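You operate a simulated robot arm through the tools that you are given. There is no shell and no other tool.

Carry out the task below with a simulated robot arm. There is one attempt and no reset: what you move stays moved.

## Task
Shut the supply down and take the grey hose end off.
Fine: pump off and yellow lever shut first; lay the hose end on the bench below its coupling.

The check looks at the end state, three seconds after you hand in, the way a careful person would. Anything else that was tipped, shoved, dropped, spilled or broken makes it a failure.

## Robot
A 6-joint arm with a three-finger gripper, fixed in place. Base frame: the origin is on the floor under the middle of its stand, x ahead of it, y to its left, z up; the work surface is at about z = 0.85. Units: m, degrees, N and s.
It reaches about 1.213 m from its shoulder. Its first joint turns from -166.0 to 166.0 degrees. Payload 4.89 kg.
The tool frame sits at the grasp point between the pads (the TCP): z along the fingers, y along the line on which they close. The tips reach 0.03 m beyond it. The gripper opens to 0.164 m; its body begins 0.125 m behind the TCP.
Orientation is that of the tool frame in the base frame, as [roll, pitch, yaw] about the fixed x, y, z axes, in that order (R = Rz(yaw) Ry(pitch) Rx(roll)). With the fingers straight down and closing along the base's y, the tool's x points along the base's -x, its y along +y and its z along -z.

## Interface
- The arm moves only by the tool drive_tool. Its argument "deltas" is a list of rows, each an object (a shift or turn left out is 0, a gripper value left out holds the last) with "travel": the shift along the base's x, y, z in units of 40 mm (1.0 is 40 mm), a list of three; "rotation": the turn, a rotation vector about the base's x, y, z in units of 8 degrees (1.0 is 8 degrees), a list of three; "claw": the gripper command, from -1 (shut) to 1 (fully open), values between in proportion. In form: [{"travel": [tx, ty, tz], "rotation": [rx, ry, rz], "claw": claw}, ...]. A call has 1 to 20 rows; each row shifts and turns the commanded pose from where the row before left it. A call with a number of a shift or a turn outside -1 to 1 is refused whole. Rows are played at 5 a second. More than 0.05 m and 8.6 degrees between two rows, or a gripper value outside its range, and nothing of the call is played. A pose out of reach is approached as far as the arm can. The call stops where the force on the tool passes 90 N (or 10 N more than at its start, if that is more) or the arm is blocked; 0.2 s more then pass. The fingers move at their own pace (about 0.108 m/s each) and stop on an object; they squeeze with about 44 N. The grip force told is the motor's: it shows also when the fingers shut on nothing. Time passes only in rows, and 0.2 s behind the last, so rows that do not move let the fingers close. The reply holds the time, the measured pose of the TCP, the force on the tool along the base axes, the opening and the grip force, in the units named above and with some noise, with the torque about the TCP (base axes, N m) and any sound that the robot's microphone picked up.
- Cameras (640 x 400 px; columns grow to the right, rows downward): "scene" is fixed at [0.2192, 0.6477, 1.5294]; the picture's right is [0.10, -1.00, 0.00], its down [-0.96, -0.09, -0.27] and it looks along [0.27, 0.03, -0.96] (base axes); focal length 214 px, centre (320, 200). "wrist" rides on the gripper at [0.076, -0.002, -0.152] in the tool frame; the picture's right is [0.02, 1.00, 0.00], its down [-0.88, 0.02, -0.47] and it looks along [-0.47, 0.01, 0.88] (tool axes); focal length 247 px, centre (320, 200). There is no depth. A picture from a camera that has moved, and an enlarged one, comes with that camera's place and axes in the base frame and with its lens.
- snapshot(camera): a new picture of that camera. It takes no simulated time.
- lift_body(by): moves the trunk up (or, below 0, down) by that many m; the arm rides with it, the base frame stays. It gives what a move gives, with no picture.
- zoom(camera, box): a new picture of the part [left, top, right, bottom] of that camera's present view, enlarged. It takes no simulated time.
- finish_job(): hands the job in; it is judged then, once.

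Places have to be worked out from the pictures, the camera data and where the tool is seen. Open the gripper and draw the arm clear of the work before you hand the job in, unless the task says otherwise.

The tools are called after "Call:" by a JSON object that holds its "api" and its "payload". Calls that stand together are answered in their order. drive_tool: Moves the arm, as the interface text tells. Its arguments: {"type":"object","properties":{"deltas":{"type":"array","items":{"type":"object","properties":{"travel":{"type":"array","items":{"type":"number"}},"rotation":{"type":"array","items":{"type":"number"}},"claw":{"type":"number"}}}}},"required":["deltas"]} The other tools are called the same way: lift_body (by) moves the trunk up or down; snapshot (camera) takes a picture; zoom (camera, box) takes an enlarged picture of a part of a camera's view; finish_job () hands the job in.

At the start:

```text
time_s: 0.0
ee_pos: [0.3351, 0.365, 1.2958]
tool_rot: [-179.9, 0.0, -180.0]
force: [-0.3, -0.5, 0.1]
wrist_torque: [0.0, -0.05, 0.0]
width: 0.1642
finger_force: 0.0
trunk travel left (down, up): [-0.15, 0.24]
```

scene: 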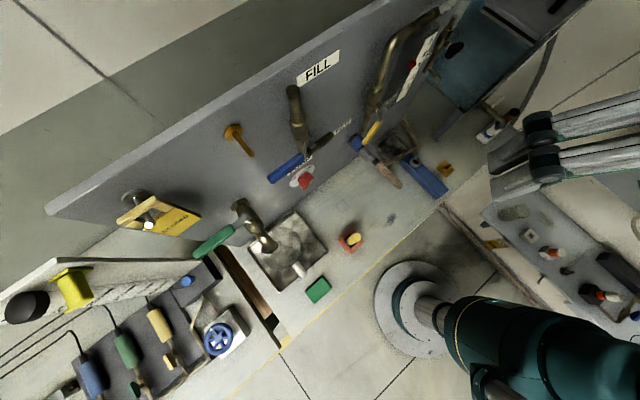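
wrist: 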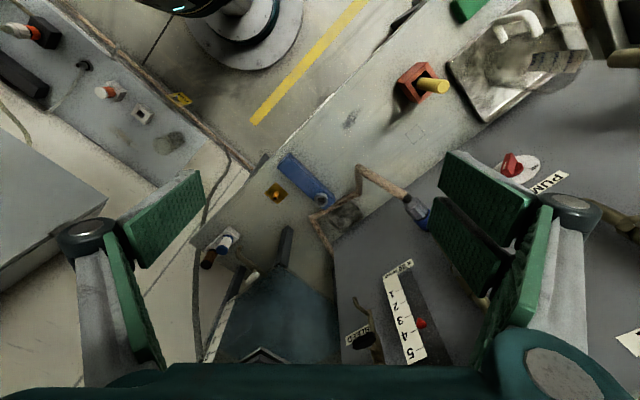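

I start by looking closely at the panel and the bench in enlarged views before moving anything.

Call:
{"api": "zoom", "payload": {"camera": "scene", "box": [220, 40, 380, 140]}}

Call:
{"api": "zoom", "payload": {"camera": "scene", "box": [240, 120, 400, 220]}}

Call:
{"api": "zoom", "payload": {"camera": "scene", "box": [340, 0, 500, 100]}}

Call:
{"api": "zoom", "payload": {"camera": "scene", "box": [340, 100, 500, 200]}}

Call:
{"api": "zoom", "payload": {"camera": "scene", "box": [100, 170, 260, 270]}}

Call:
{"api": "zoom", "payload": {"camera": "wrist", "box": [180, 140, 440, 370]}}

```text
4.00 times, centred on (300, 90) of scene
camera zoom: at [0.2192, 0.6477, 1.5294], right [0.1, -1.0, 0.0], down [-0.96, -0.09, -0.27], along [0.27, 0.03, -0.96], focal length 858 px, centre (400, 640)
```

zoom: 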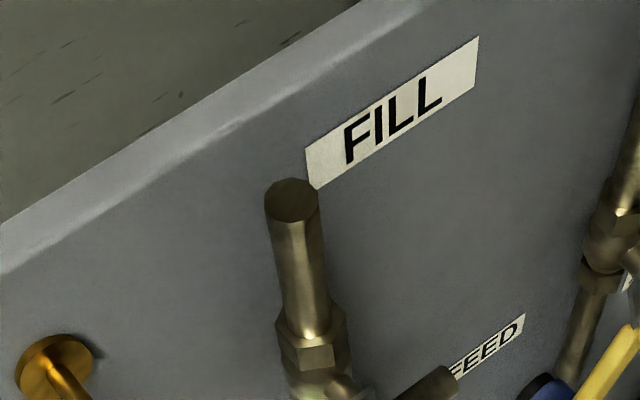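

```text
4.00 times, centred on (320, 170) of scene
camera zoom: at [0.2192, 0.6477, 1.5294], right [0.1, -1.0, 0.0], down [-0.96, -0.09, -0.27], along [0.27, 0.03, -0.96], focal length 858 px, centre (320, 320)
```

zoom: 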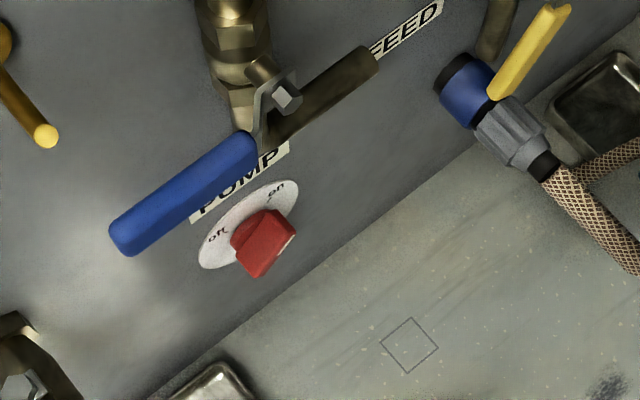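

```text
4.00 times, centred on (420, 50) of scene
camera zoom: at [0.2192, 0.6477, 1.5294], right [0.1, -1.0, 0.0], down [-0.96, -0.09, -0.27], along [0.27, 0.03, -0.96], focal length 858 px, centre (-80, 800)
```

zoom: 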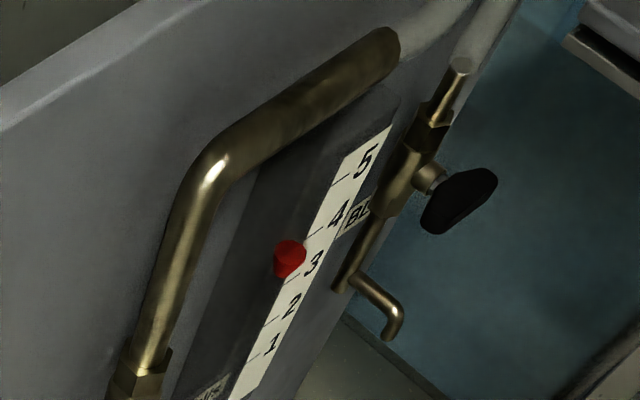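

```text
4.00 times, centred on (420, 150) of scene
camera zoom: at [0.2192, 0.6477, 1.5294], right [0.1, -1.0, 0.0], down [-0.96, -0.09, -0.27], along [0.27, 0.03, -0.96], focal length 858 px, centre (-80, 400)
```

zoom: 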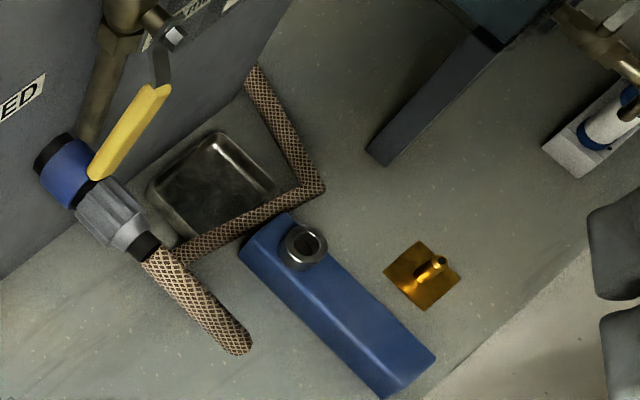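

```text
4.00 times, centred on (180, 220) of scene
camera zoom: at [0.2192, 0.6477, 1.5294], right [0.1, -1.0, 0.0], down [-0.96, -0.09, -0.27], along [0.27, 0.03, -0.96], focal length 858 px, centre (880, 120)
```

zoom: 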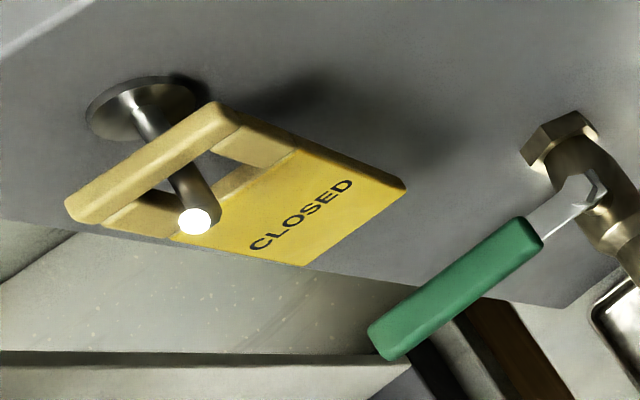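

```text
1.74 times, centred on (310, 255) of wrist
camera zoom: at [0.2584, 0.3635, 1.4464], right [-0.02, 1.0, 0.0], down [0.88, 0.02, 0.47], along [0.47, 0.01, -0.88], focal length 430 px, centre (337, 104)
```

zoom: 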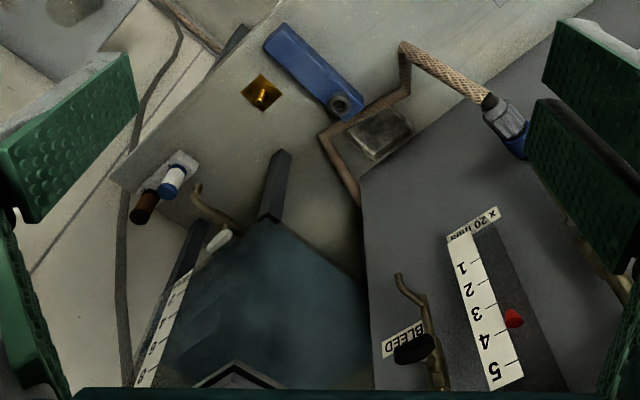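

The panel runs at about 45 degrees (x + y ≈ 1.13), facing the robot. I'll back off slightly, yaw 45 degrees left and tilt the tool up so the wrist camera looks straight at the panel.

Call:
{"api": "drive_tool", "payload": {"deltas": [{"travel": [-0.3, -0.4, 0], "rotation": [0, 0, 0.94], "claw": 1}, {"travel": [-0.3, -0.4, 0], "rotation": [0, 0, 0.94]}, {"travel": [-0.3, -0.4, 0], "rotation": [0, 0, 0.94]}, {"travel": [-0.3, -0.4, 0], "rotation": [0, 0, 0.94]}, {"travel": [-0.2, -0.4, 0], "rotation": [0, 0, 0.94]}, {"travel": [0, -0.2, 0], "rotation": [0, 0, 0.93]}, {"rotation": [0.66, -0.66, 0]}, {"rotation": [0.66, -0.66, 0]}, {"rotation": [0.66, -0.66, 0]}, {"rotation": [0.66, -0.66, 0]}, {"rotation": [0.66, -0.66, 0]}]}}

Call:
{"api": "snapshot", "payload": {"camera": "wrist"}}

Call:
{"api": "snapshot", "payload": {"camera": "scene"}}

```text
time_s: 2.4
ee_pos: [0.2793, 0.2776, 1.2949]
tool_rot: [179.9, 37.4, -134.9]
force: [1.0, 1.3, -0.1]
wrist_torque: [-0.19, 0.13, -0.04]
width: 0.1639
finger_force: 0.0
trunk travel left (down, up): [-0.15, 0.24]
```

```text
taken
camera wrist: at [0.1721, 0.1684, 1.3685], right [-0.72, 0.69, -0.01], down [0.28, 0.31, 0.91], along [0.64, 0.65, -0.41], focal length 247 px, centre (320, 200)
```

wrist: 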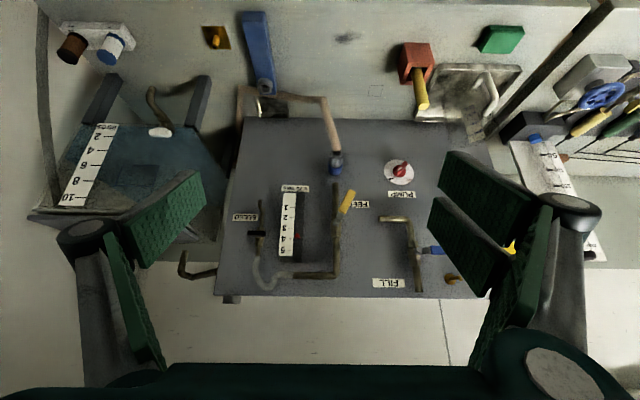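

```text
taken
```

scene: 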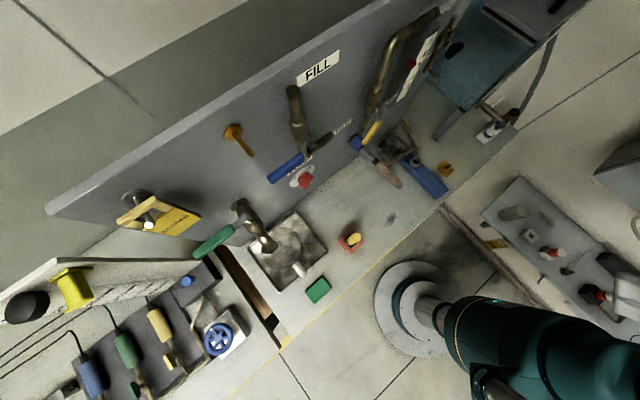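

The wrist view now shows the whole panel (upside down). I'll enlarge the gauge/bleed/yellow lever area and the pump and fill area.

Call:
{"api": "zoom", "payload": {"camera": "wrist", "box": [220, 80, 380, 180]}}

Call:
{"api": "zoom", "payload": {"camera": "wrist", "box": [220, 180, 380, 300]}}

Call:
{"api": "zoom", "payload": {"camera": "wrist", "box": [360, 140, 460, 205]}}

Call:
{"api": "zoom", "payload": {"camera": "wrist", "box": [340, 140, 480, 300]}}

Call:
{"api": "zoom", "payload": {"camera": "scene", "box": [280, 155, 330, 200]}}

Call:
{"api": "zoom", "payload": {"camera": "scene", "box": [330, 110, 420, 200]}}

```text
4.00 times, centred on (300, 130) of wrist
camera zoom: at [0.1721, 0.1684, 1.3685], right [-0.72, 0.69, -0.01], down [0.28, 0.31, 0.91], along [0.64, 0.65, -0.41], focal length 988 px, centre (400, 480)
```

zoom: 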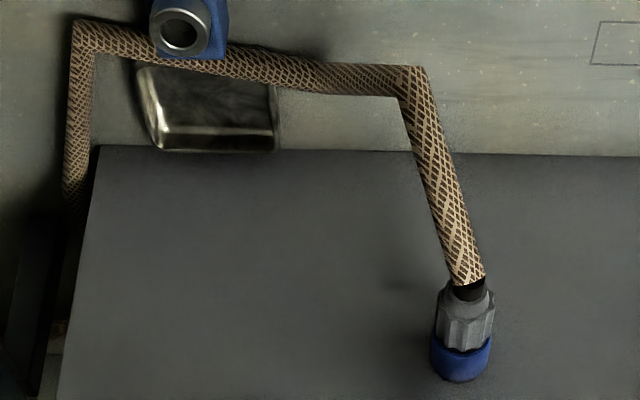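

```text
3.33 times, centred on (300, 240) of wrist
camera zoom: at [0.1721, 0.1684, 1.3685], right [-0.72, 0.69, -0.01], down [0.28, 0.31, 0.91], along [0.64, 0.65, -0.41], focal length 823 px, centre (387, 67)
```

zoom: 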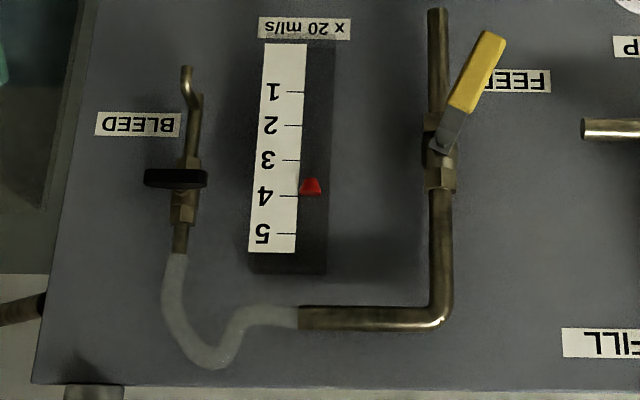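

```text
6.15 times, centred on (410, 172) of wrist
camera zoom: at [0.1721, 0.1684, 1.3685], right [-0.72, 0.69, -0.01], down [0.28, 0.31, 0.91], along [0.64, 0.65, -0.41], focal length 1520 px, centre (-234, 369)
```

zoom: 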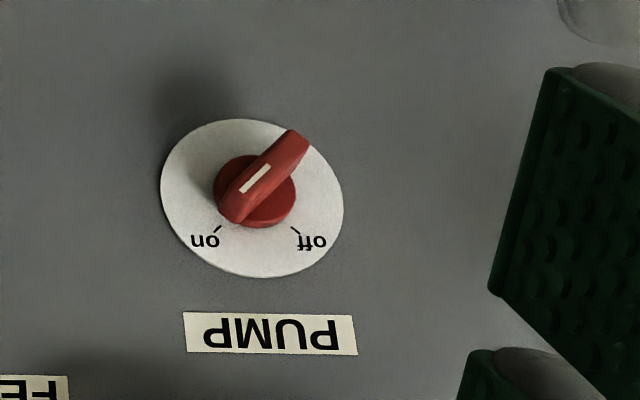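

```text
2.50 times, centred on (410, 220) of wrist
camera zoom: at [0.1721, 0.1684, 1.3685], right [-0.72, 0.69, -0.01], down [0.28, 0.31, 0.91], along [0.64, 0.65, -0.41], focal length 617 px, centre (95, 150)
```

zoom: 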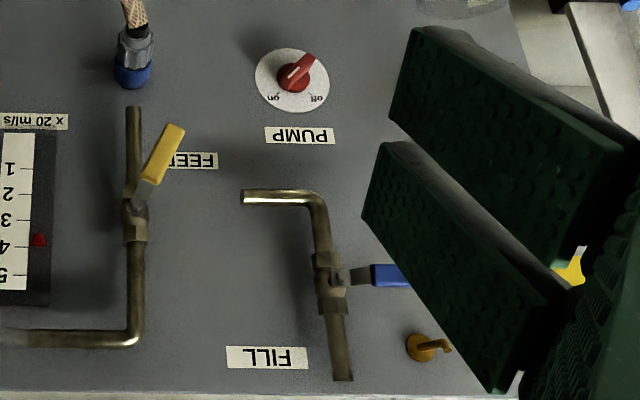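

```text
8.89 times, centred on (305, 178) of scene
camera zoom: at [0.2192, 0.6477, 1.5294], right [0.1, -1.0, 0.0], down [-0.96, -0.09, -0.27], along [0.27, 0.03, -0.96], focal length 1906 px, centre (453, 400)
```

zoom: 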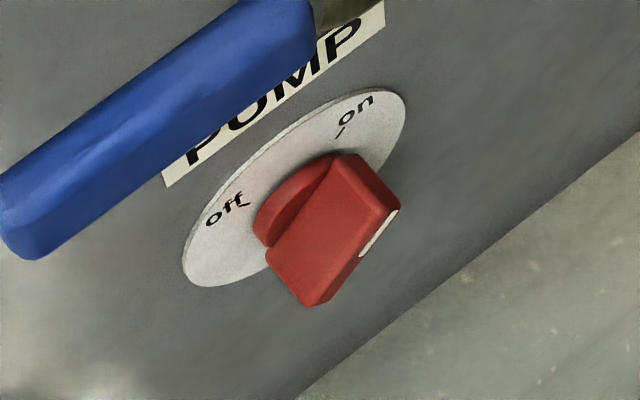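

```text
4.44 times, centred on (375, 155) of scene
camera zoom: at [0.2192, 0.6477, 1.5294], right [0.1, -1.0, 0.0], down [-0.96, -0.09, -0.27], along [0.27, 0.03, -0.96], focal length 953 px, centre (76, 400)
```

zoom: 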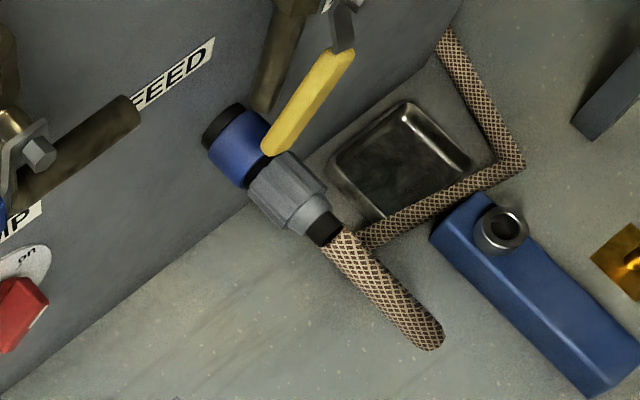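

The coupling axis is horizontal out of the panel at about (0.50, 0.55, 1.03), and the pump knob points to "on" at about (0.42, 0.714, 1.03). Its "off" is 90° counter-clockwise. Before moving I check the objects on the bench in front of the pump and the lever geometry.

Call:
{"api": "zoom", "payload": {"camera": "scene", "box": [310, 210, 390, 260]}}

Call:
{"api": "zoom", "payload": {"camera": "wrist", "box": [380, 20, 540, 130]}}

Call:
{"api": "zoom", "payload": {"camera": "scene", "box": [190, 180, 340, 350]}}

Call:
{"api": "zoom", "payload": {"camera": "wrist", "box": [300, 140, 380, 220]}}

```text
8.00 times, centred on (350, 235) of scene
camera zoom: at [0.2192, 0.6477, 1.5294], right [0.1, -1.0, 0.0], down [-0.96, -0.09, -0.27], along [0.27, 0.03, -0.96], focal length 1716 px, centre (80, -80)
```

zoom: 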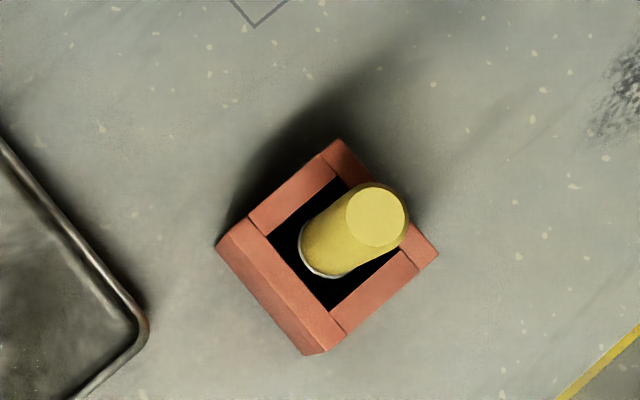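

```text
3.64 times, centred on (460, 75) of wrist
camera zoom: at [0.1721, 0.1684, 1.3685], right [-0.72, 0.69, -0.01], down [0.28, 0.31, 0.91], along [0.64, 0.65, -0.41], focal length 898 px, centre (-189, 654)
```

zoom: 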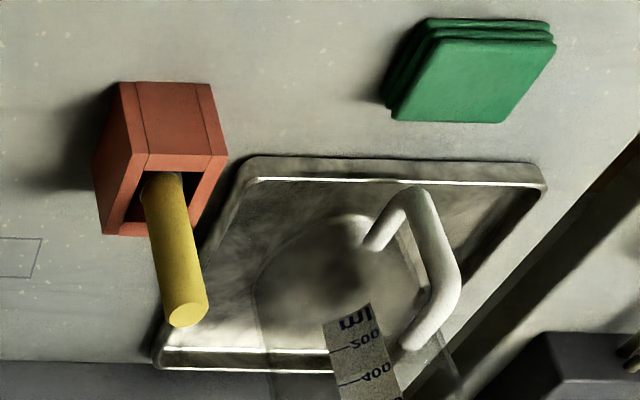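

```text
2.35 times, centred on (265, 265) of scene
camera zoom: at [0.2192, 0.6477, 1.5294], right [0.1, -1.0, 0.0], down [-0.96, -0.09, -0.27], along [0.27, 0.03, -0.96], focal length 505 px, centre (449, 47)
```

zoom: 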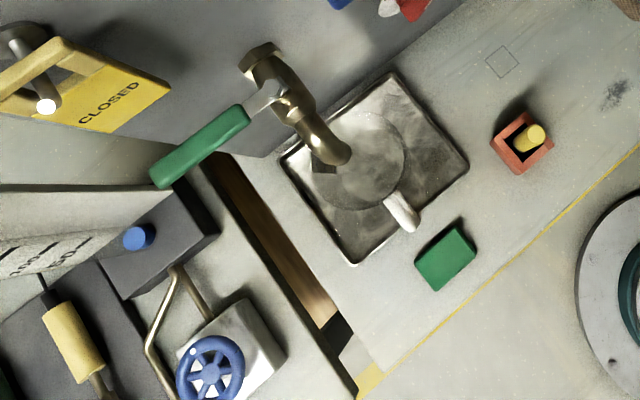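

```text
5.00 times, centred on (340, 180) of wrist
camera zoom: at [0.1721, 0.1684, 1.3685], right [-0.72, 0.69, -0.01], down [0.28, 0.31, 0.91], along [0.64, 0.65, -0.41], focal length 1235 px, centre (220, 300)
```

zoom: 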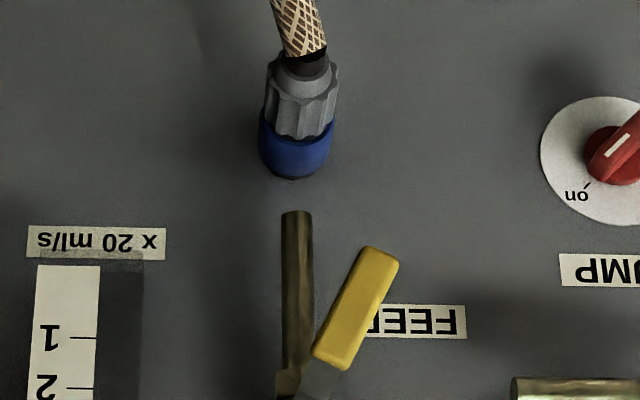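

The yellow rod in the orange box stands right in front of the pump knob (top z≈1.0, 0.2 m from the panel), so I must come at the knob from the upper right at 45°. I tilt and roll the tool so its fingers close across the knob bar, narrow the opening, and go to a point out and above the knob.

Call:
{"api": "drive_tool", "payload": {"deltas": [{"travel": [0, 0.3, 0], "rotation": [0.67, -0.67, 0], "claw": -0.1}, {"travel": [0.1, 0.5, 0], "rotation": [0.663, 0.663, 0]}, {"travel": [0.2, 0.8, 0], "rotation": [0.663, 0.663, 0]}, {"travel": [0.2, 0.8, -0.3], "rotation": [0.663, 0.663, 0]}, {"travel": [0.2, 0.8, -0.4], "rotation": [0.663, 0.663, 0]}, {"travel": [0.2, 0.8, -0.5], "rotation": [0.663, 0.663, 0]}, {"travel": [0.2, 0.8, -0.5], "rotation": [0.663, 0.663, 0]}, {"travel": [0.2, 0.8, -0.5]}, {"travel": [0.2, 0.8, -0.6]}]}}

Call:
{"api": "snapshot", "payload": {"camera": "wrist"}}

Call:
{"api": "snapshot", "payload": {"camera": "scene"}}

```text
time_s: 4.4
ee_pos: [0.3426, 0.5355, 1.1846]
tool_rot: [125.4, 30.1, -170.2]
force: [-1.4, -1.2, 0.2]
wrist_torque: [0.06, -0.07, -0.16]
width: 0.0736
finger_force: 0.0
out of reach, approached as far as the arm can: row 1
trunk travel left (down, up): [-0.15, 0.24]
```

```text
taken
camera wrist: at [0.255, 0.3945, 1.2202], right [-0.52, 0.5, 0.7], down [0.67, -0.26, 0.69], along [0.53, 0.83, -0.2], focal length 247 px, centre (320, 200)
```

wrist: 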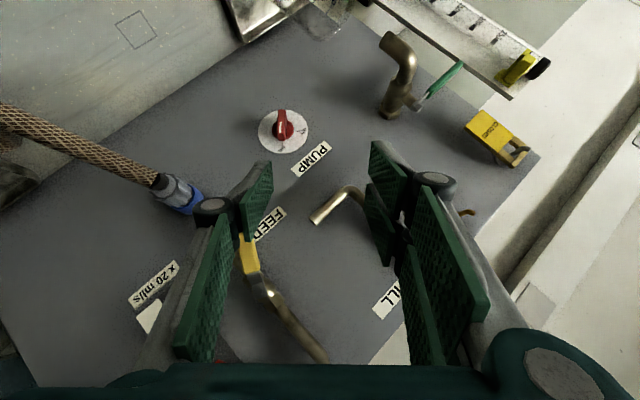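

```text
taken
```

scene: 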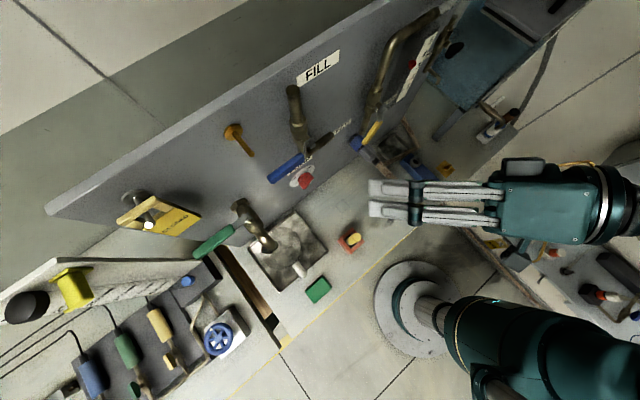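

The tool is now oriented along the knob bar and clear of everything. I enlarge the knob from here to refine its position and see how the pads line up.

Call:
{"api": "zoom", "payload": {"camera": "wrist", "box": [240, 90, 340, 190]}}

Call:
{"api": "zoom", "payload": {"camera": "scene", "box": [340, 140, 540, 265]}}

```text
4.00 times, centred on (290, 140) of wrist
camera zoom: at [0.255, 0.3945, 1.2202], right [-0.52, 0.5, 0.7], down [0.67, -0.26, 0.69], along [0.53, 0.83, -0.2], focal length 988 px, centre (440, 440)
```

zoom: 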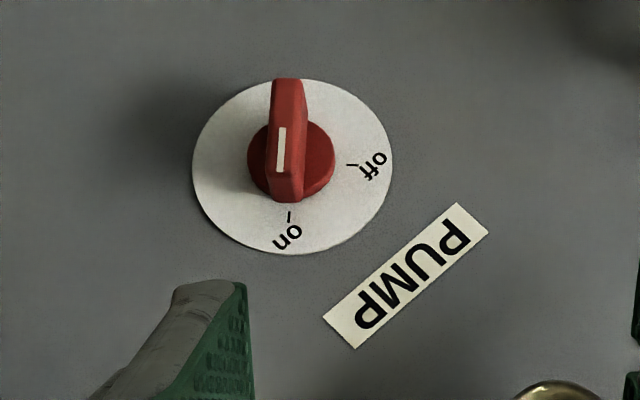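

```text
3.20 times, centred on (440, 202) of scene
camera zoom: at [0.2192, 0.6477, 1.5294], right [0.1, -1.0, 0.0], down [-0.96, -0.09, -0.27], along [0.27, 0.03, -0.96], focal length 686 px, centre (-64, 192)
```

zoom: 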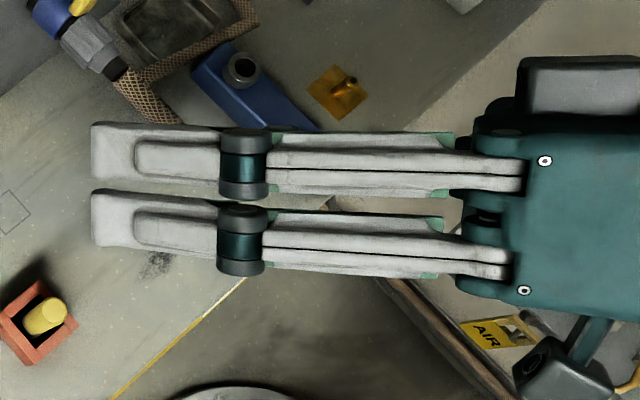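

Two fingers sit on the upper side and one on the lower. I want the knob's stub height and bar height more precisely before gripping, so I enlarge further.

Call:
{"api": "zoom", "payload": {"camera": "wrist", "box": [263, 105, 313, 155]}}

Call:
{"api": "zoom", "payload": {"camera": "scene", "box": [288, 160, 323, 195]}}

```text
8.00 times, centred on (288, 130) of wrist
camera zoom: at [0.255, 0.3945, 1.2202], right [-0.52, 0.5, 0.7], down [0.67, -0.26, 0.69], along [0.53, 0.83, -0.2], focal length 1976 px, centre (576, 760)
```

zoom: 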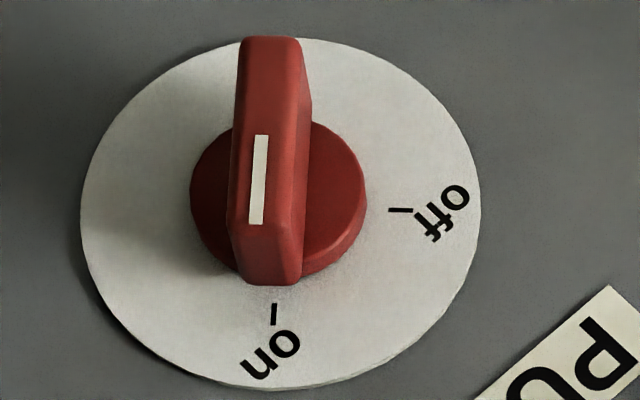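

```text
11.43 times, centred on (306, 178) of scene
camera zoom: at [0.2192, 0.6477, 1.5294], right [0.1, -1.0, 0.0], down [-0.96, -0.09, -0.27], along [0.27, 0.03, -0.96], focal length 2451 px, centre (486, 457)
```

zoom: 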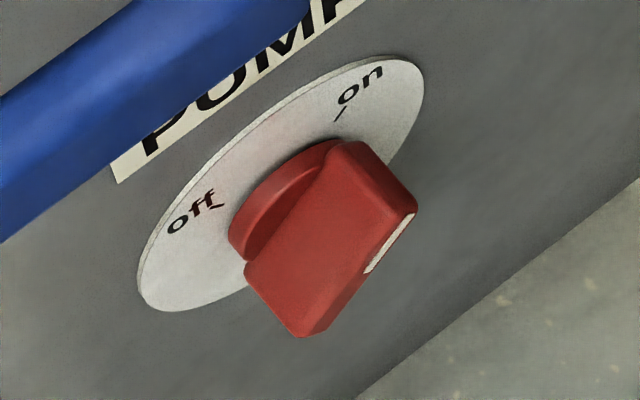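

The knob bar is ~45 mm long, stands to about 30 mm off the panel, and its white mark is on the "on" end. I approach along the tool axis, stopping about 8 cm short to check alignment.

Call:
{"api": "drive_tool", "payload": {"deltas": [{"travel": [0.27, -0.4, -0.59]}, {"travel": [0.27, -0.4, -0.59]}, {"travel": [0.142, 0.828, -0.485]}, {"travel": [0.142, 0.828, -0.485]}, {"travel": [0.142, 0.828, -0.485]}, {}]}}

Call:
{"api": "snapshot", "payload": {"camera": "wrist"}}

Call:
{"api": "snapshot", "payload": {"camera": "scene"}}

```text
time_s: 5.8
ee_pos: [0.3811, 0.6047, 1.076]
tool_rot: [125.3, 30.0, -170.1]
force: [0.5, -0.4, -0.1]
wrist_torque: [0.01, 0.02, 0.09]
width: 0.0737
finger_force: 0.0
trunk travel left (down, up): [-0.15, 0.24]
```

```text
taken
camera wrist: at [0.2948, 0.4633, 1.113], right [-0.52, 0.5, 0.7], down [0.67, -0.26, 0.69], along [0.53, 0.83, -0.2], focal length 247 px, centre (320, 200)
```

wrist: 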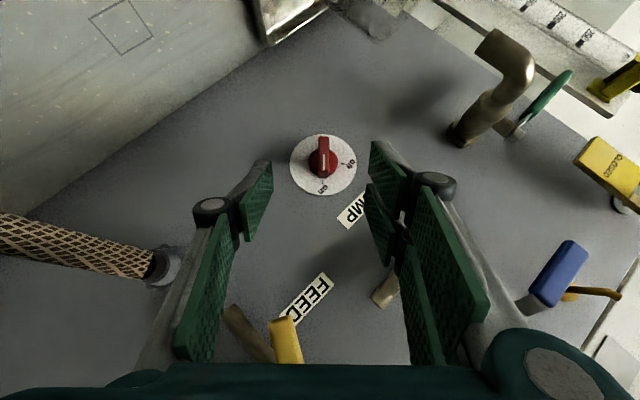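

```text
taken
```

scene: 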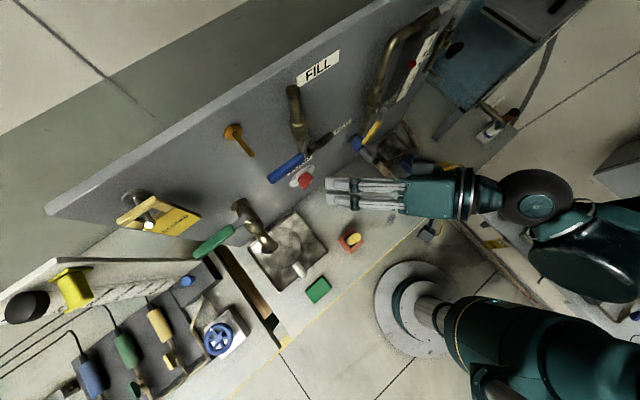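

The bar is centred between the pads and parallel to them. I continue the last 7.5 cm along the tool axis and look again before closing.

Call:
{"api": "drive_tool", "payload": {"deltas": [{"travel": [0.095, 0.54, -0.29]}, {"travel": [0.095, 0.54, -0.29]}, {"travel": [0.095, 0.54, -0.29]}, {}]}}

Call:
{"api": "snapshot", "payload": {"camera": "wrist"}}

Call:
{"api": "zoom", "payload": {"camera": "scene", "box": [260, 130, 420, 260]}}

```text
time_s: 6.8
ee_pos: [0.3925, 0.6683, 1.0423]
tool_rot: [125.4, 29.9, -170.1]
force: [0.7, 0.3, -0.1]
wrist_torque: [0.01, 0.05, 0.03]
width: 0.0737
finger_force: 0.0
trunk travel left (down, up): [-0.15, 0.24]
```

```text
taken
camera wrist: at [0.3061, 0.5278, 1.0786], right [-0.52, 0.5, 0.7], down [0.67, -0.26, 0.69], along [0.53, 0.83, -0.2], focal length 247 px, centre (320, 200)
```

wrist: 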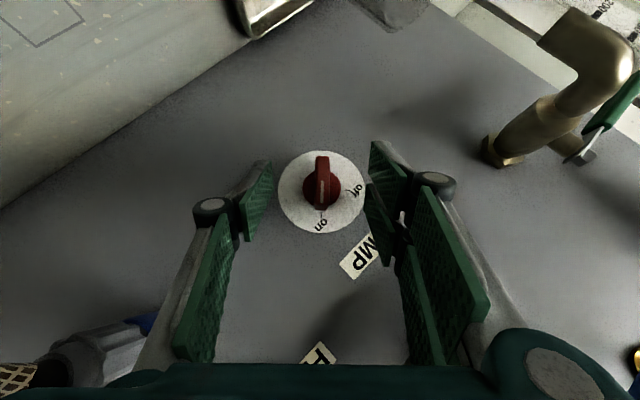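

```text
3.08 times, centred on (340, 195) of scene
camera zoom: at [0.2192, 0.6477, 1.5294], right [0.1, -1.0, 0.0], down [-0.96, -0.09, -0.27], along [0.27, 0.03, -0.96], focal length 660 px, centre (258, 215)
```

zoom: 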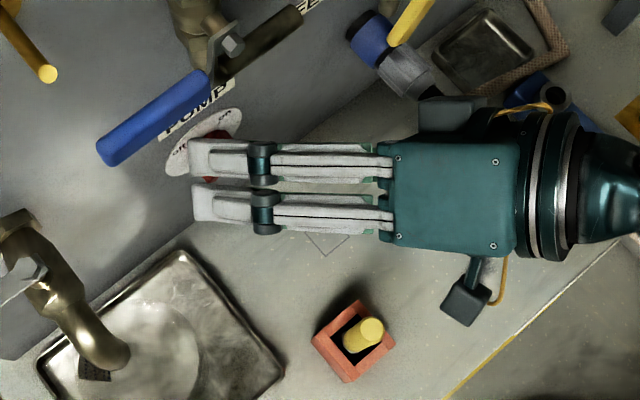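

The tips straddle the knob bar with no contact force. I close the gripper on it.

Call:
{"api": "drive_tool", "payload": {"deltas": [{"claw": -0.6}, {"claw": -1}, {"claw": -1}, {"claw": -1}]}}

Call:
{"api": "snapshot", "payload": {"camera": "wrist"}}

```text
time_s: 7.8
ee_pos: [0.3914, 0.6692, 1.0432]
tool_rot: [125.3, 30.1, -170.1]
force: [-9.3, 28.5, 33.4]
wrist_torque: [0.8, -0.32, 1.08]
width: 0.0117
finger_force: 45.0
trunk travel left (down, up): [-0.15, 0.24]
```

```text
taken
camera wrist: at [0.305, 0.5283, 1.0796], right [-0.52, 0.5, 0.7], down [0.67, -0.26, 0.69], along [0.53, 0.83, -0.2], focal length 247 px, centre (320, 200)
```

wrist: 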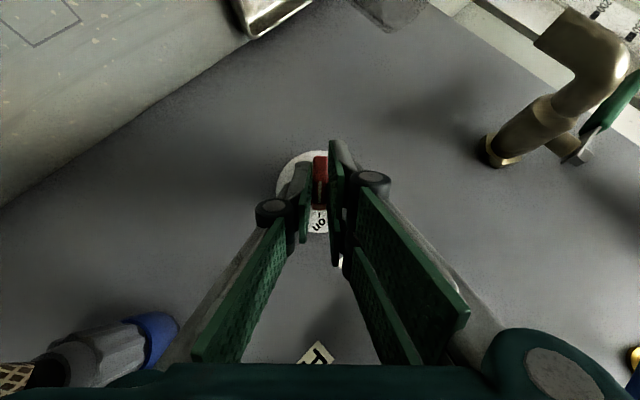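

Gripped at 11.7 mm, but with ~42 N one-sided push along the tool's +y, so the knob sits slightly toward the finger pair. I nudge the tool ~1.5 mm that way to centre the grip.

Call:
{"api": "drive_tool", "payload": {"deltas": [{"travel": [-0.019, 0.019, 0.027]}, {}]}}

Call:
{"api": "zoom", "payload": {"camera": "wrist", "box": [260, 120, 390, 280]}}

```text
time_s: 8.4
ee_pos: [0.3917, 0.6695, 1.0438]
tool_rot: [125.3, 30.0, -170.1]
force: [0.4, 23.3, 21.1]
wrist_torque: [0.79, -0.67, 0.23]
width: 0.0117
finger_force: 45.3
trunk travel left (down, up): [-0.15, 0.24]
```

```text
2.50 times, centred on (325, 200) of wrist
camera zoom: at [0.3049, 0.5284, 1.0799], right [-0.52, 0.5, 0.69], down [0.67, -0.26, 0.69], along [0.53, 0.83, -0.2], focal length 617 px, centre (308, 200)
```

zoom: 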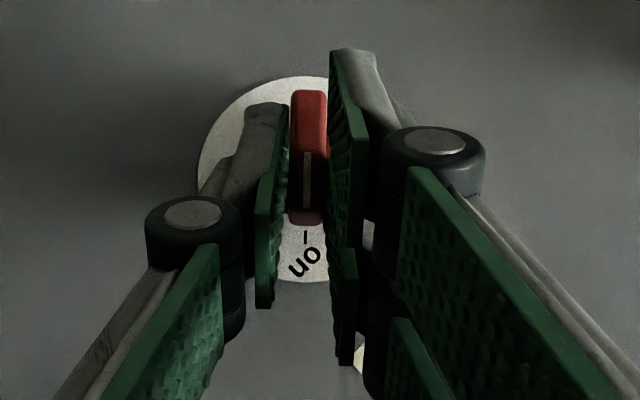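

The pads now hold the bar on both sides. I start turning counter-clockwise about the knob's axis, 15° first with the TCP following the small arc, to feel the resistance.

Call:
{"api": "drive_tool", "payload": {"deltas": [{"travel": [-0.05, 0.05, 0.065], "rotation": [-0.663, -0.663, 0]}, {"travel": [-0.037, 0.037, 0.035], "rotation": [-0.663, -0.663, 0]}, {}]}}

Call:
{"api": "zoom", "payload": {"camera": "wrist", "box": [240, 100, 400, 260]}}

```text
time_s: 9.2
ee_pos: [0.388, 0.6723, 1.0466]
tool_rot: [141.0, 37.7, -161.3]
force: [12.4, 0.1, -10.4]
wrist_torque: [-0.09, -0.24, -0.42]
width: 0.0117
finger_force: 44.5
trunk travel left (down, up): [-0.15, 0.24]
```

```text
2.50 times, centred on (320, 180) of wrist
camera zoom: at [0.2944, 0.5389, 1.0925], right [-0.63, 0.61, 0.48], down [0.53, -0.12, 0.84], along [0.57, 0.79, -0.25], focal length 617 px, centre (320, 250)
```

zoom: 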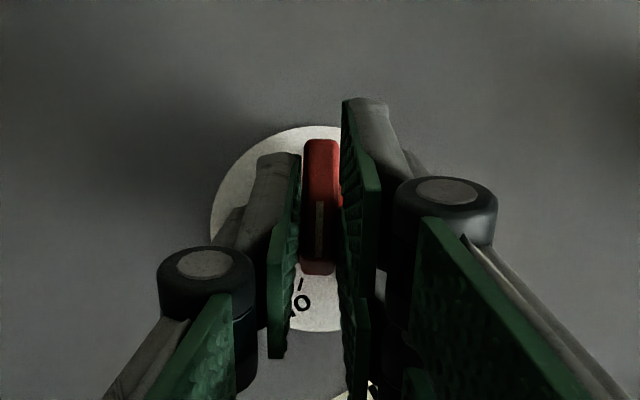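

The knob follows the grip easily. I continue turning to the upright position (bar vertical), still following the arc.

Call:
{"api": "drive_tool", "payload": {"deltas": [{"travel": [-0.041, 0.041, 0.028], "rotation": [-0.663, -0.663, 0]}, {"travel": [-0.042, 0.042, 0.02], "rotation": [-0.663, -0.663, 0]}, {"travel": [-0.044, 0.044, 0.0125], "rotation": [-0.663, -0.663, 0]}, {"travel": [-0.045, 0.045, 0.005], "rotation": [-0.663, -0.663, 0]}, {}]}}

Call:
{"api": "snapshot", "payload": {"camera": "wrist"}}

Call:
{"api": "zoom", "payload": {"camera": "scene", "box": [200, 100, 420, 260]}}

```text
time_s: 10.4
ee_pos: [0.3818, 0.6793, 1.0491]
tool_rot: [-179.9, 44.9, -134.8]
force: [13.8, -15.0, -13.8]
wrist_torque: [-0.73, 0.2, -0.34]
width: 0.0117
finger_force: 44.9
trunk travel left (down, up): [-0.15, 0.24]
```

```text
taken
camera wrist: at [0.2684, 0.5647, 1.1035], right [-0.72, 0.7, -0.02], down [0.19, 0.22, 0.96], along [0.67, 0.68, -0.29], focal length 247 px, centre (320, 200)
```

wrist: 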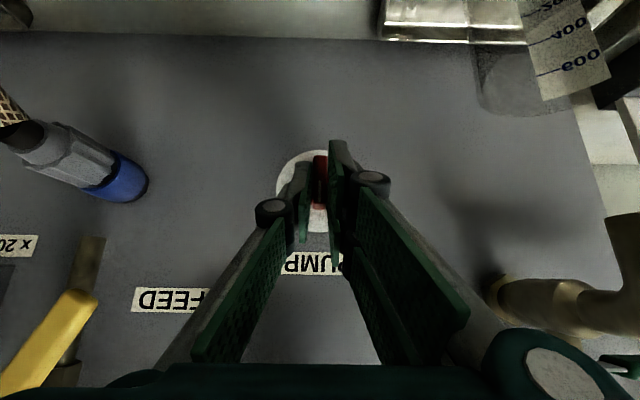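

```text
2.50 times, centred on (310, 180) of scene
camera zoom: at [0.2192, 0.6477, 1.5294], right [0.1, -1.0, 0.0], down [-0.96, -0.09, -0.27], along [0.27, 0.03, -0.96], focal length 536 px, centre (345, 250)
```

zoom: 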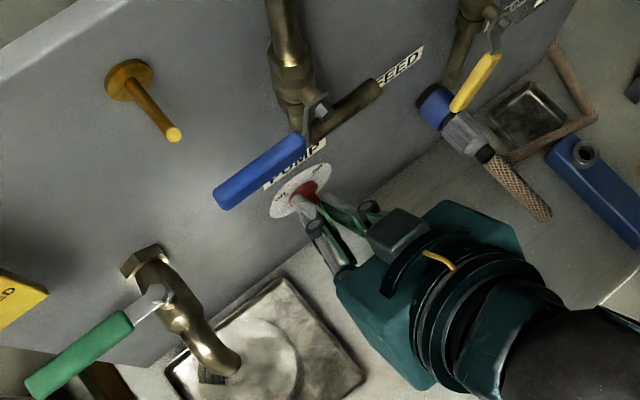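

The bar is now vertical and there is still clear space to the tap, jug and blue lever. I continue another 22.5° and listen/feel for the stop.

Call:
{"api": "drive_tool", "payload": {"deltas": [{"travel": [-0.025, 0.025, -0.015], "rotation": [-0.663, -0.663, 0]}, {"travel": [-0.035, 0.035, -0.0225], "rotation": [-0.663, -0.663, 0]}, {"travel": [-0.04, 0.04, -0.03], "rotation": [-0.663, -0.663, 0]}, {}]}}

Call:
{"api": "snapshot", "payload": {"camera": "wrist"}}

Call:
{"api": "zoom", "payload": {"camera": "scene", "box": [200, 100, 420, 260]}}

```text
time_s: 11.1
ee_pos: [0.3797, 0.6808, 1.0524]
tool_rot: [-156.5, 42.8, -118.9]
force: [-87.4, 36.5, 4.0]
wrist_torque: [1.45, 0.99, 1.9]
width: 0.015
finger_force: 44.9
trunk travel left (down, up): [-0.15, 0.24]
stopped in row 3: the force on the tool passed its limit at 117 N (the readings are from after the stop); the commanded pose is now the measured one
```

```text
taken
camera wrist: at [0.2547, 0.5781, 1.1019], right [-0.68, 0.67, -0.31], down [-0.01, 0.41, 0.91], along [0.73, 0.62, -0.28], focal length 247 px, centre (320, 200)
```

wrist: 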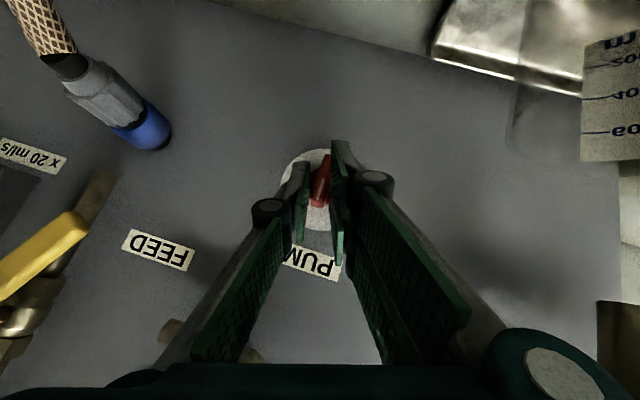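

```text
2.50 times, centred on (310, 180) of scene
camera zoom: at [0.2192, 0.6477, 1.5294], right [0.1, -1.0, 0.0], down [-0.96, -0.09, -0.27], along [0.27, 0.03, -0.96], focal length 536 px, centre (345, 250)
```

zoom: 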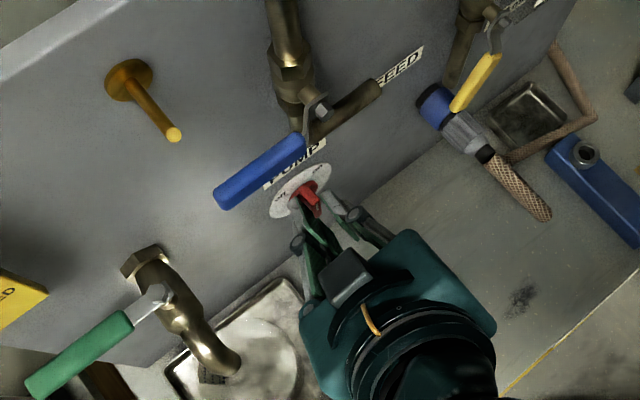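

The move stopped on force near the knob. I look closely at the bar's actual angle relative to the pads before doing anything else.

Call:
{"api": "zoom", "payload": {"camera": "wrist", "box": [270, 130, 370, 230]}}

Call:
{"api": "zoom", "payload": {"camera": "scene", "box": [285, 155, 355, 205]}}

```text
4.00 times, centred on (320, 180) of wrist
camera zoom: at [0.2547, 0.5781, 1.1019], right [-0.68, 0.67, -0.31], down [-0.01, 0.41, 0.91], along [0.73, 0.62, -0.28], focal length 988 px, centre (320, 280)
```

zoom: 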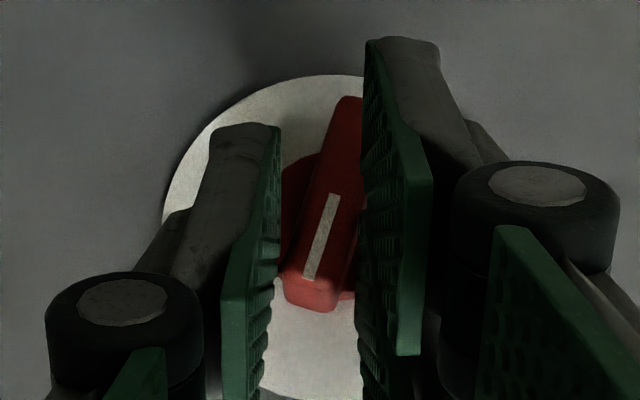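

```text
8.00 times, centred on (320, 180) of scene
camera zoom: at [0.2192, 0.6477, 1.5294], right [0.1, -1.0, 0.0], down [-0.96, -0.09, -0.27], along [0.27, 0.03, -0.96], focal length 1716 px, centre (320, 360)
```

zoom: 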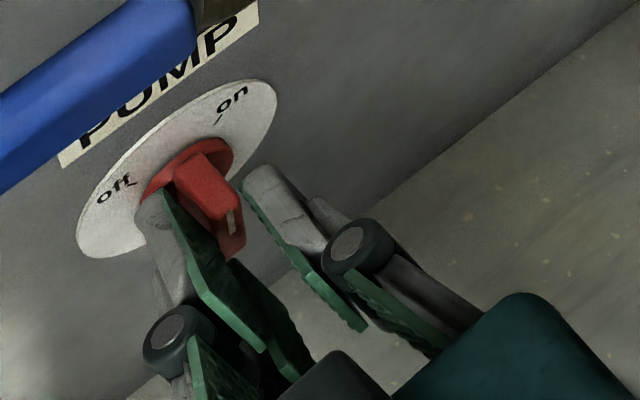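

The bar is still about vertical while the tool has turned past it; the net force is lateral (tool pressed left), i.e. the left pad is bearing on the knob near its axis. I shift the tool a few millimetres to the left to relieve that and let the right finger carry the bar round.

Call:
{"api": "drive_tool", "payload": {"deltas": [{"travel": [-0.035, 0.035, 0]}, {"travel": [-0.035, 0.035, 0]}, {}]}}

Call:
{"api": "zoom", "payload": {"camera": "wrist", "box": [270, 130, 370, 230]}}

```text
time_s: 11.4
ee_pos: [0.3789, 0.681, 1.0514]
tool_rot: [-157.1, 42.8, -119.2]
force: [-87.8, 35.9, -1.7]
wrist_torque: [1.18, 1.4, 1.99]
width: 0.0151
finger_force: 44.7
trunk travel left (down, up): [-0.15, 0.24]
stopped in row 1: the force on the tool passed its limit at 110 N (the readings are from after the stop); the commanded pose is now the measured one
```

```text
4.00 times, centred on (320, 180) of wrist
camera zoom: at [0.2553, 0.5776, 1.102], right [-0.68, 0.67, -0.3], down [0.0, 0.41, 0.91], along [0.73, 0.62, -0.28], focal length 988 px, centre (320, 280)
```

zoom: 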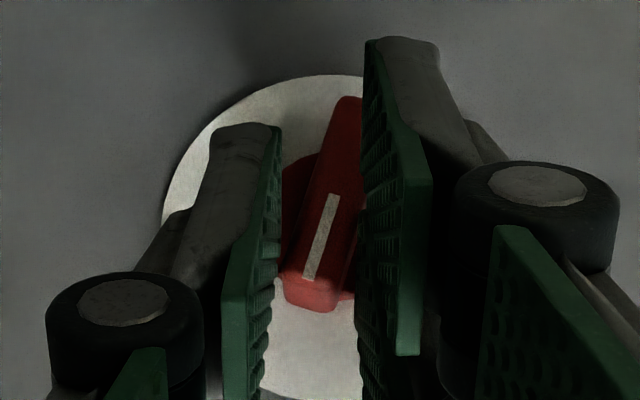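

Force did not relax, so it may be the pinch itself. I open the fingers a little to release the bar and read the force with nothing gripped.

Call:
{"api": "drive_tool", "payload": {"deltas": [{"claw": -0.4}, {"claw": -0.4}]}}

Call:
{"api": "snapshot", "payload": {"camera": "wrist"}}

Call:
{"api": "zoom", "payload": {"camera": "scene", "box": [285, 155, 355, 205]}}

```text
time_s: 12.0
ee_pos: [0.3854, 0.6771, 1.0517]
tool_rot: [-156.9, 42.7, -119.3]
force: [0.7, -0.6, -0.2]
wrist_torque: [0.01, 0.05, 0.05]
width: 0.0494
finger_force: 0.2
trunk travel left (down, up): [-0.15, 0.24]
```

```text
taken
camera wrist: at [0.2604, 0.5749, 1.102], right [-0.68, 0.67, -0.3], down [0.0, 0.41, 0.91], along [0.73, 0.62, -0.28], focal length 247 px, centre (320, 200)
```

wrist: 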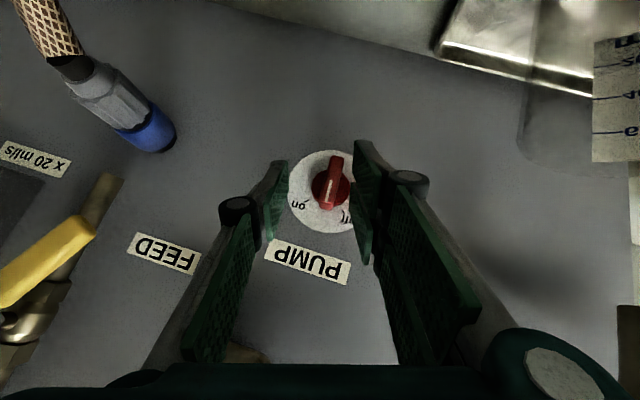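

```text
8.00 times, centred on (320, 180) of scene
camera zoom: at [0.2192, 0.6477, 1.5294], right [0.1, -1.0, 0.0], down [-0.96, -0.09, -0.27], along [0.27, 0.03, -0.96], focal length 1716 px, centre (320, 360)
```

zoom: 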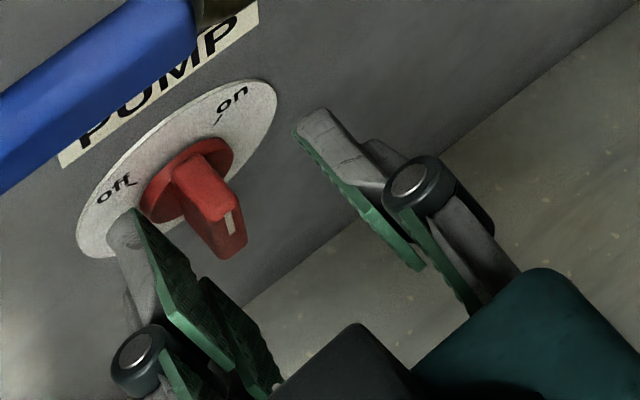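

Released, the tool sprang ~7 mm right: the knob axis is left of the gripper's centre, so I had under-tracked the arc. The bar is near vertical now. I turn the tool back to straight above it, raise ~12 mm and narrow the cage, so the right finger can push the bar's top end over to the left.

Call:
{"api": "drive_tool", "payload": {"deltas": [{"rotation": [0.507, 0.507, 0]}, {"rotation": [0.507, 0.507, 0]}, {"rotation": [0.507, 0.507, 0]}, {"travel": [0, 0, 0.3]}, {"claw": -0.6}, {}]}}

Call:
{"api": "snapshot", "payload": {"camera": "wrist"}}

Call:
{"api": "zoom", "payload": {"camera": "scene", "box": [270, 140, 380, 220]}}

```text
time_s: 13.4
ee_pos: [0.383, 0.6789, 1.0636]
tool_rot: [179.3, 45.0, -135.8]
force: [0.7, -0.2, 1.3]
wrist_torque: [0.0, 0.01, 0.02]
width: 0.0327
finger_force: 0.1
trunk travel left (down, up): [-0.15, 0.24]
```

```text
taken
camera wrist: at [0.2702, 0.5648, 1.1161], right [-0.71, 0.7, -0.01], down [0.2, 0.21, 0.96], along [0.67, 0.68, -0.29], focal length 247 px, centre (320, 200)
```

wrist: 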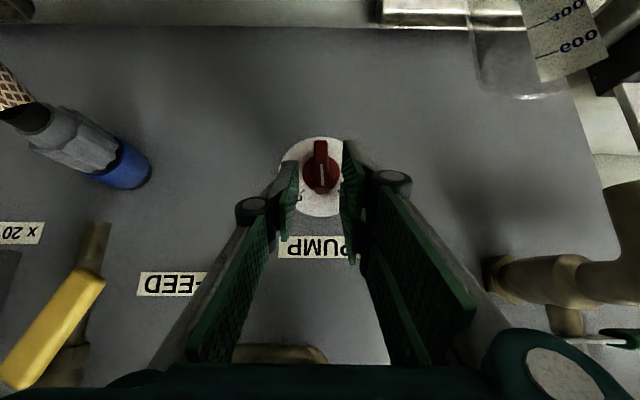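

```text
5.00 times, centred on (325, 180) of scene
camera zoom: at [0.2192, 0.6477, 1.5294], right [0.1, -1.0, 0.0], down [-0.96, -0.09, -0.27], along [0.27, 0.03, -0.96], focal length 1072 px, centre (295, 300)
```

zoom: 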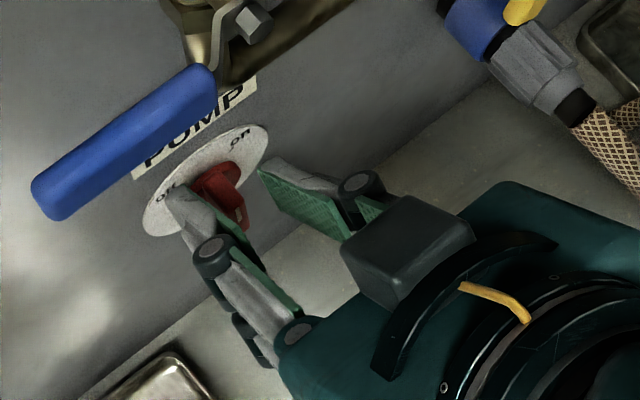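

The bar is vertical (mid-way between on and off). I go 3 mm deeper and 4 mm lower, then push left in 4 mm steps with the right-hand finger against the upper end of the bar.

Call:
{"api": "drive_tool", "payload": {"deltas": [{"travel": [0.053, 0.053, -0.09]}, {"travel": [-0.071, 0.071, 0]}, {"travel": [-0.071, 0.071, 0]}, {"travel": [-0.071, 0.071, 0]}, {"travel": [-0.071, 0.071, 0]}, {}]}}

Call:
{"api": "zoom", "payload": {"camera": "wrist", "box": [240, 110, 400, 270]}}

Call:
{"api": "zoom", "payload": {"camera": "scene", "box": [270, 140, 380, 220]}}

```text
time_s: 14.8
ee_pos: [0.3748, 0.691, 1.06]
tool_rot: [179.2, 45.2, -135.9]
force: [4.6, -7.6, 6.5]
wrist_torque: [-0.09, -0.34, -0.14]
width: 0.0362
finger_force: 4.0
trunk travel left (down, up): [-0.15, 0.24]
```

```text
2.50 times, centred on (320, 190) of wrist
camera zoom: at [0.2609, 0.5777, 1.1126], right [-0.71, 0.7, -0.01], down [0.2, 0.21, 0.96], along [0.67, 0.68, -0.29], focal length 617 px, centre (320, 225)
```

zoom: 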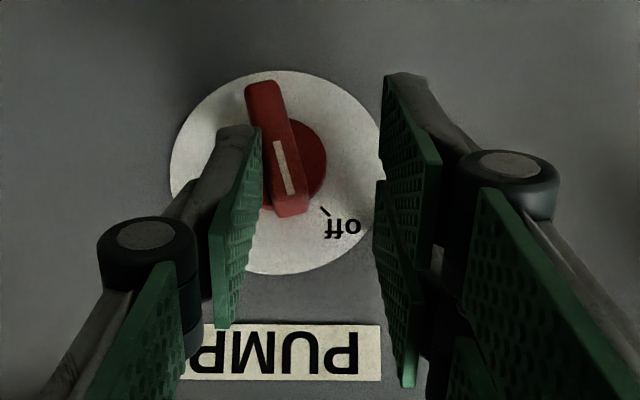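

```text
5.00 times, centred on (325, 180) of scene
camera zoom: at [0.2192, 0.6477, 1.5294], right [0.1, -1.0, 0.0], down [-0.96, -0.09, -0.27], along [0.27, 0.03, -0.96], focal length 1072 px, centre (295, 300)
```

zoom: 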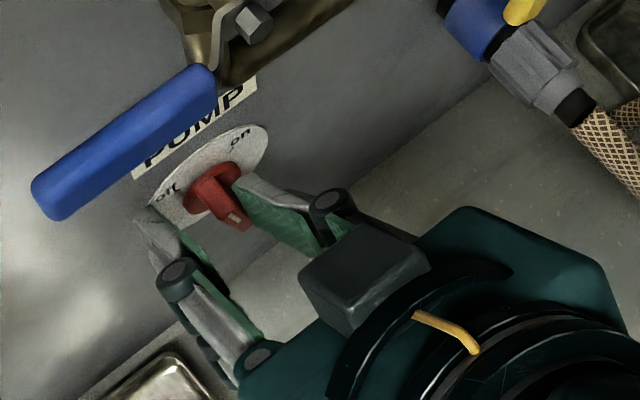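

The bar is turning toward "off" with only ~11 N. I keep pushing left.

Call:
{"api": "drive_tool", "payload": {"deltas": [{"travel": [-0.071, 0.071, 0]}, {"travel": [-0.071, 0.071, 0]}, {"travel": [-0.071, 0.071, 0]}, {}]}}

Call:
{"api": "zoom", "payload": {"camera": "wrist", "box": [240, 110, 400, 270]}}

Call:
{"api": "snapshot", "payload": {"camera": "scene"}}

```text
time_s: 15.8
ee_pos: [0.366, 0.6983, 1.0602]
tool_rot: [179.2, 45.1, -135.8]
force: [14.6, -42.4, 19.4]
wrist_torque: [-0.88, -1.53, -0.99]
width: 0.0497
finger_force: 21.1
trunk travel left (down, up): [-0.15, 0.24]
```

```text
2.50 times, centred on (320, 190) of wrist
camera zoom: at [0.2527, 0.5842, 1.1132], right [-0.71, 0.7, -0.01], down [0.2, 0.21, 0.96], along [0.67, 0.68, -0.29], focal length 617 px, centre (320, 225)
```

zoom: 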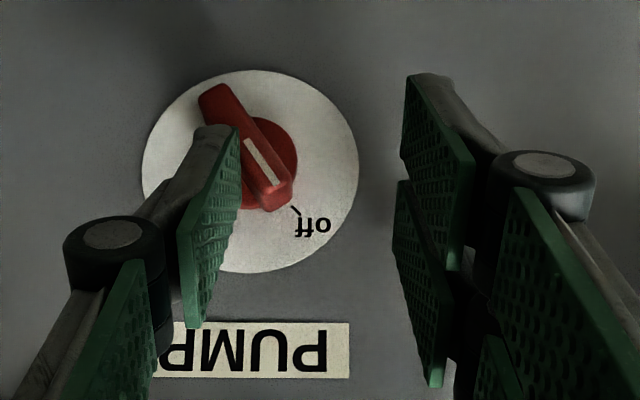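

```text
taken
```

scene: 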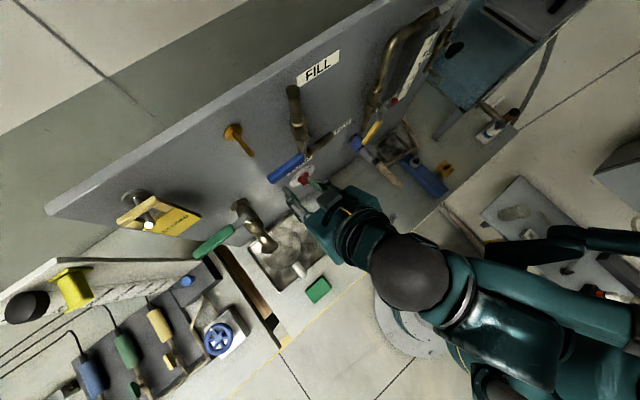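

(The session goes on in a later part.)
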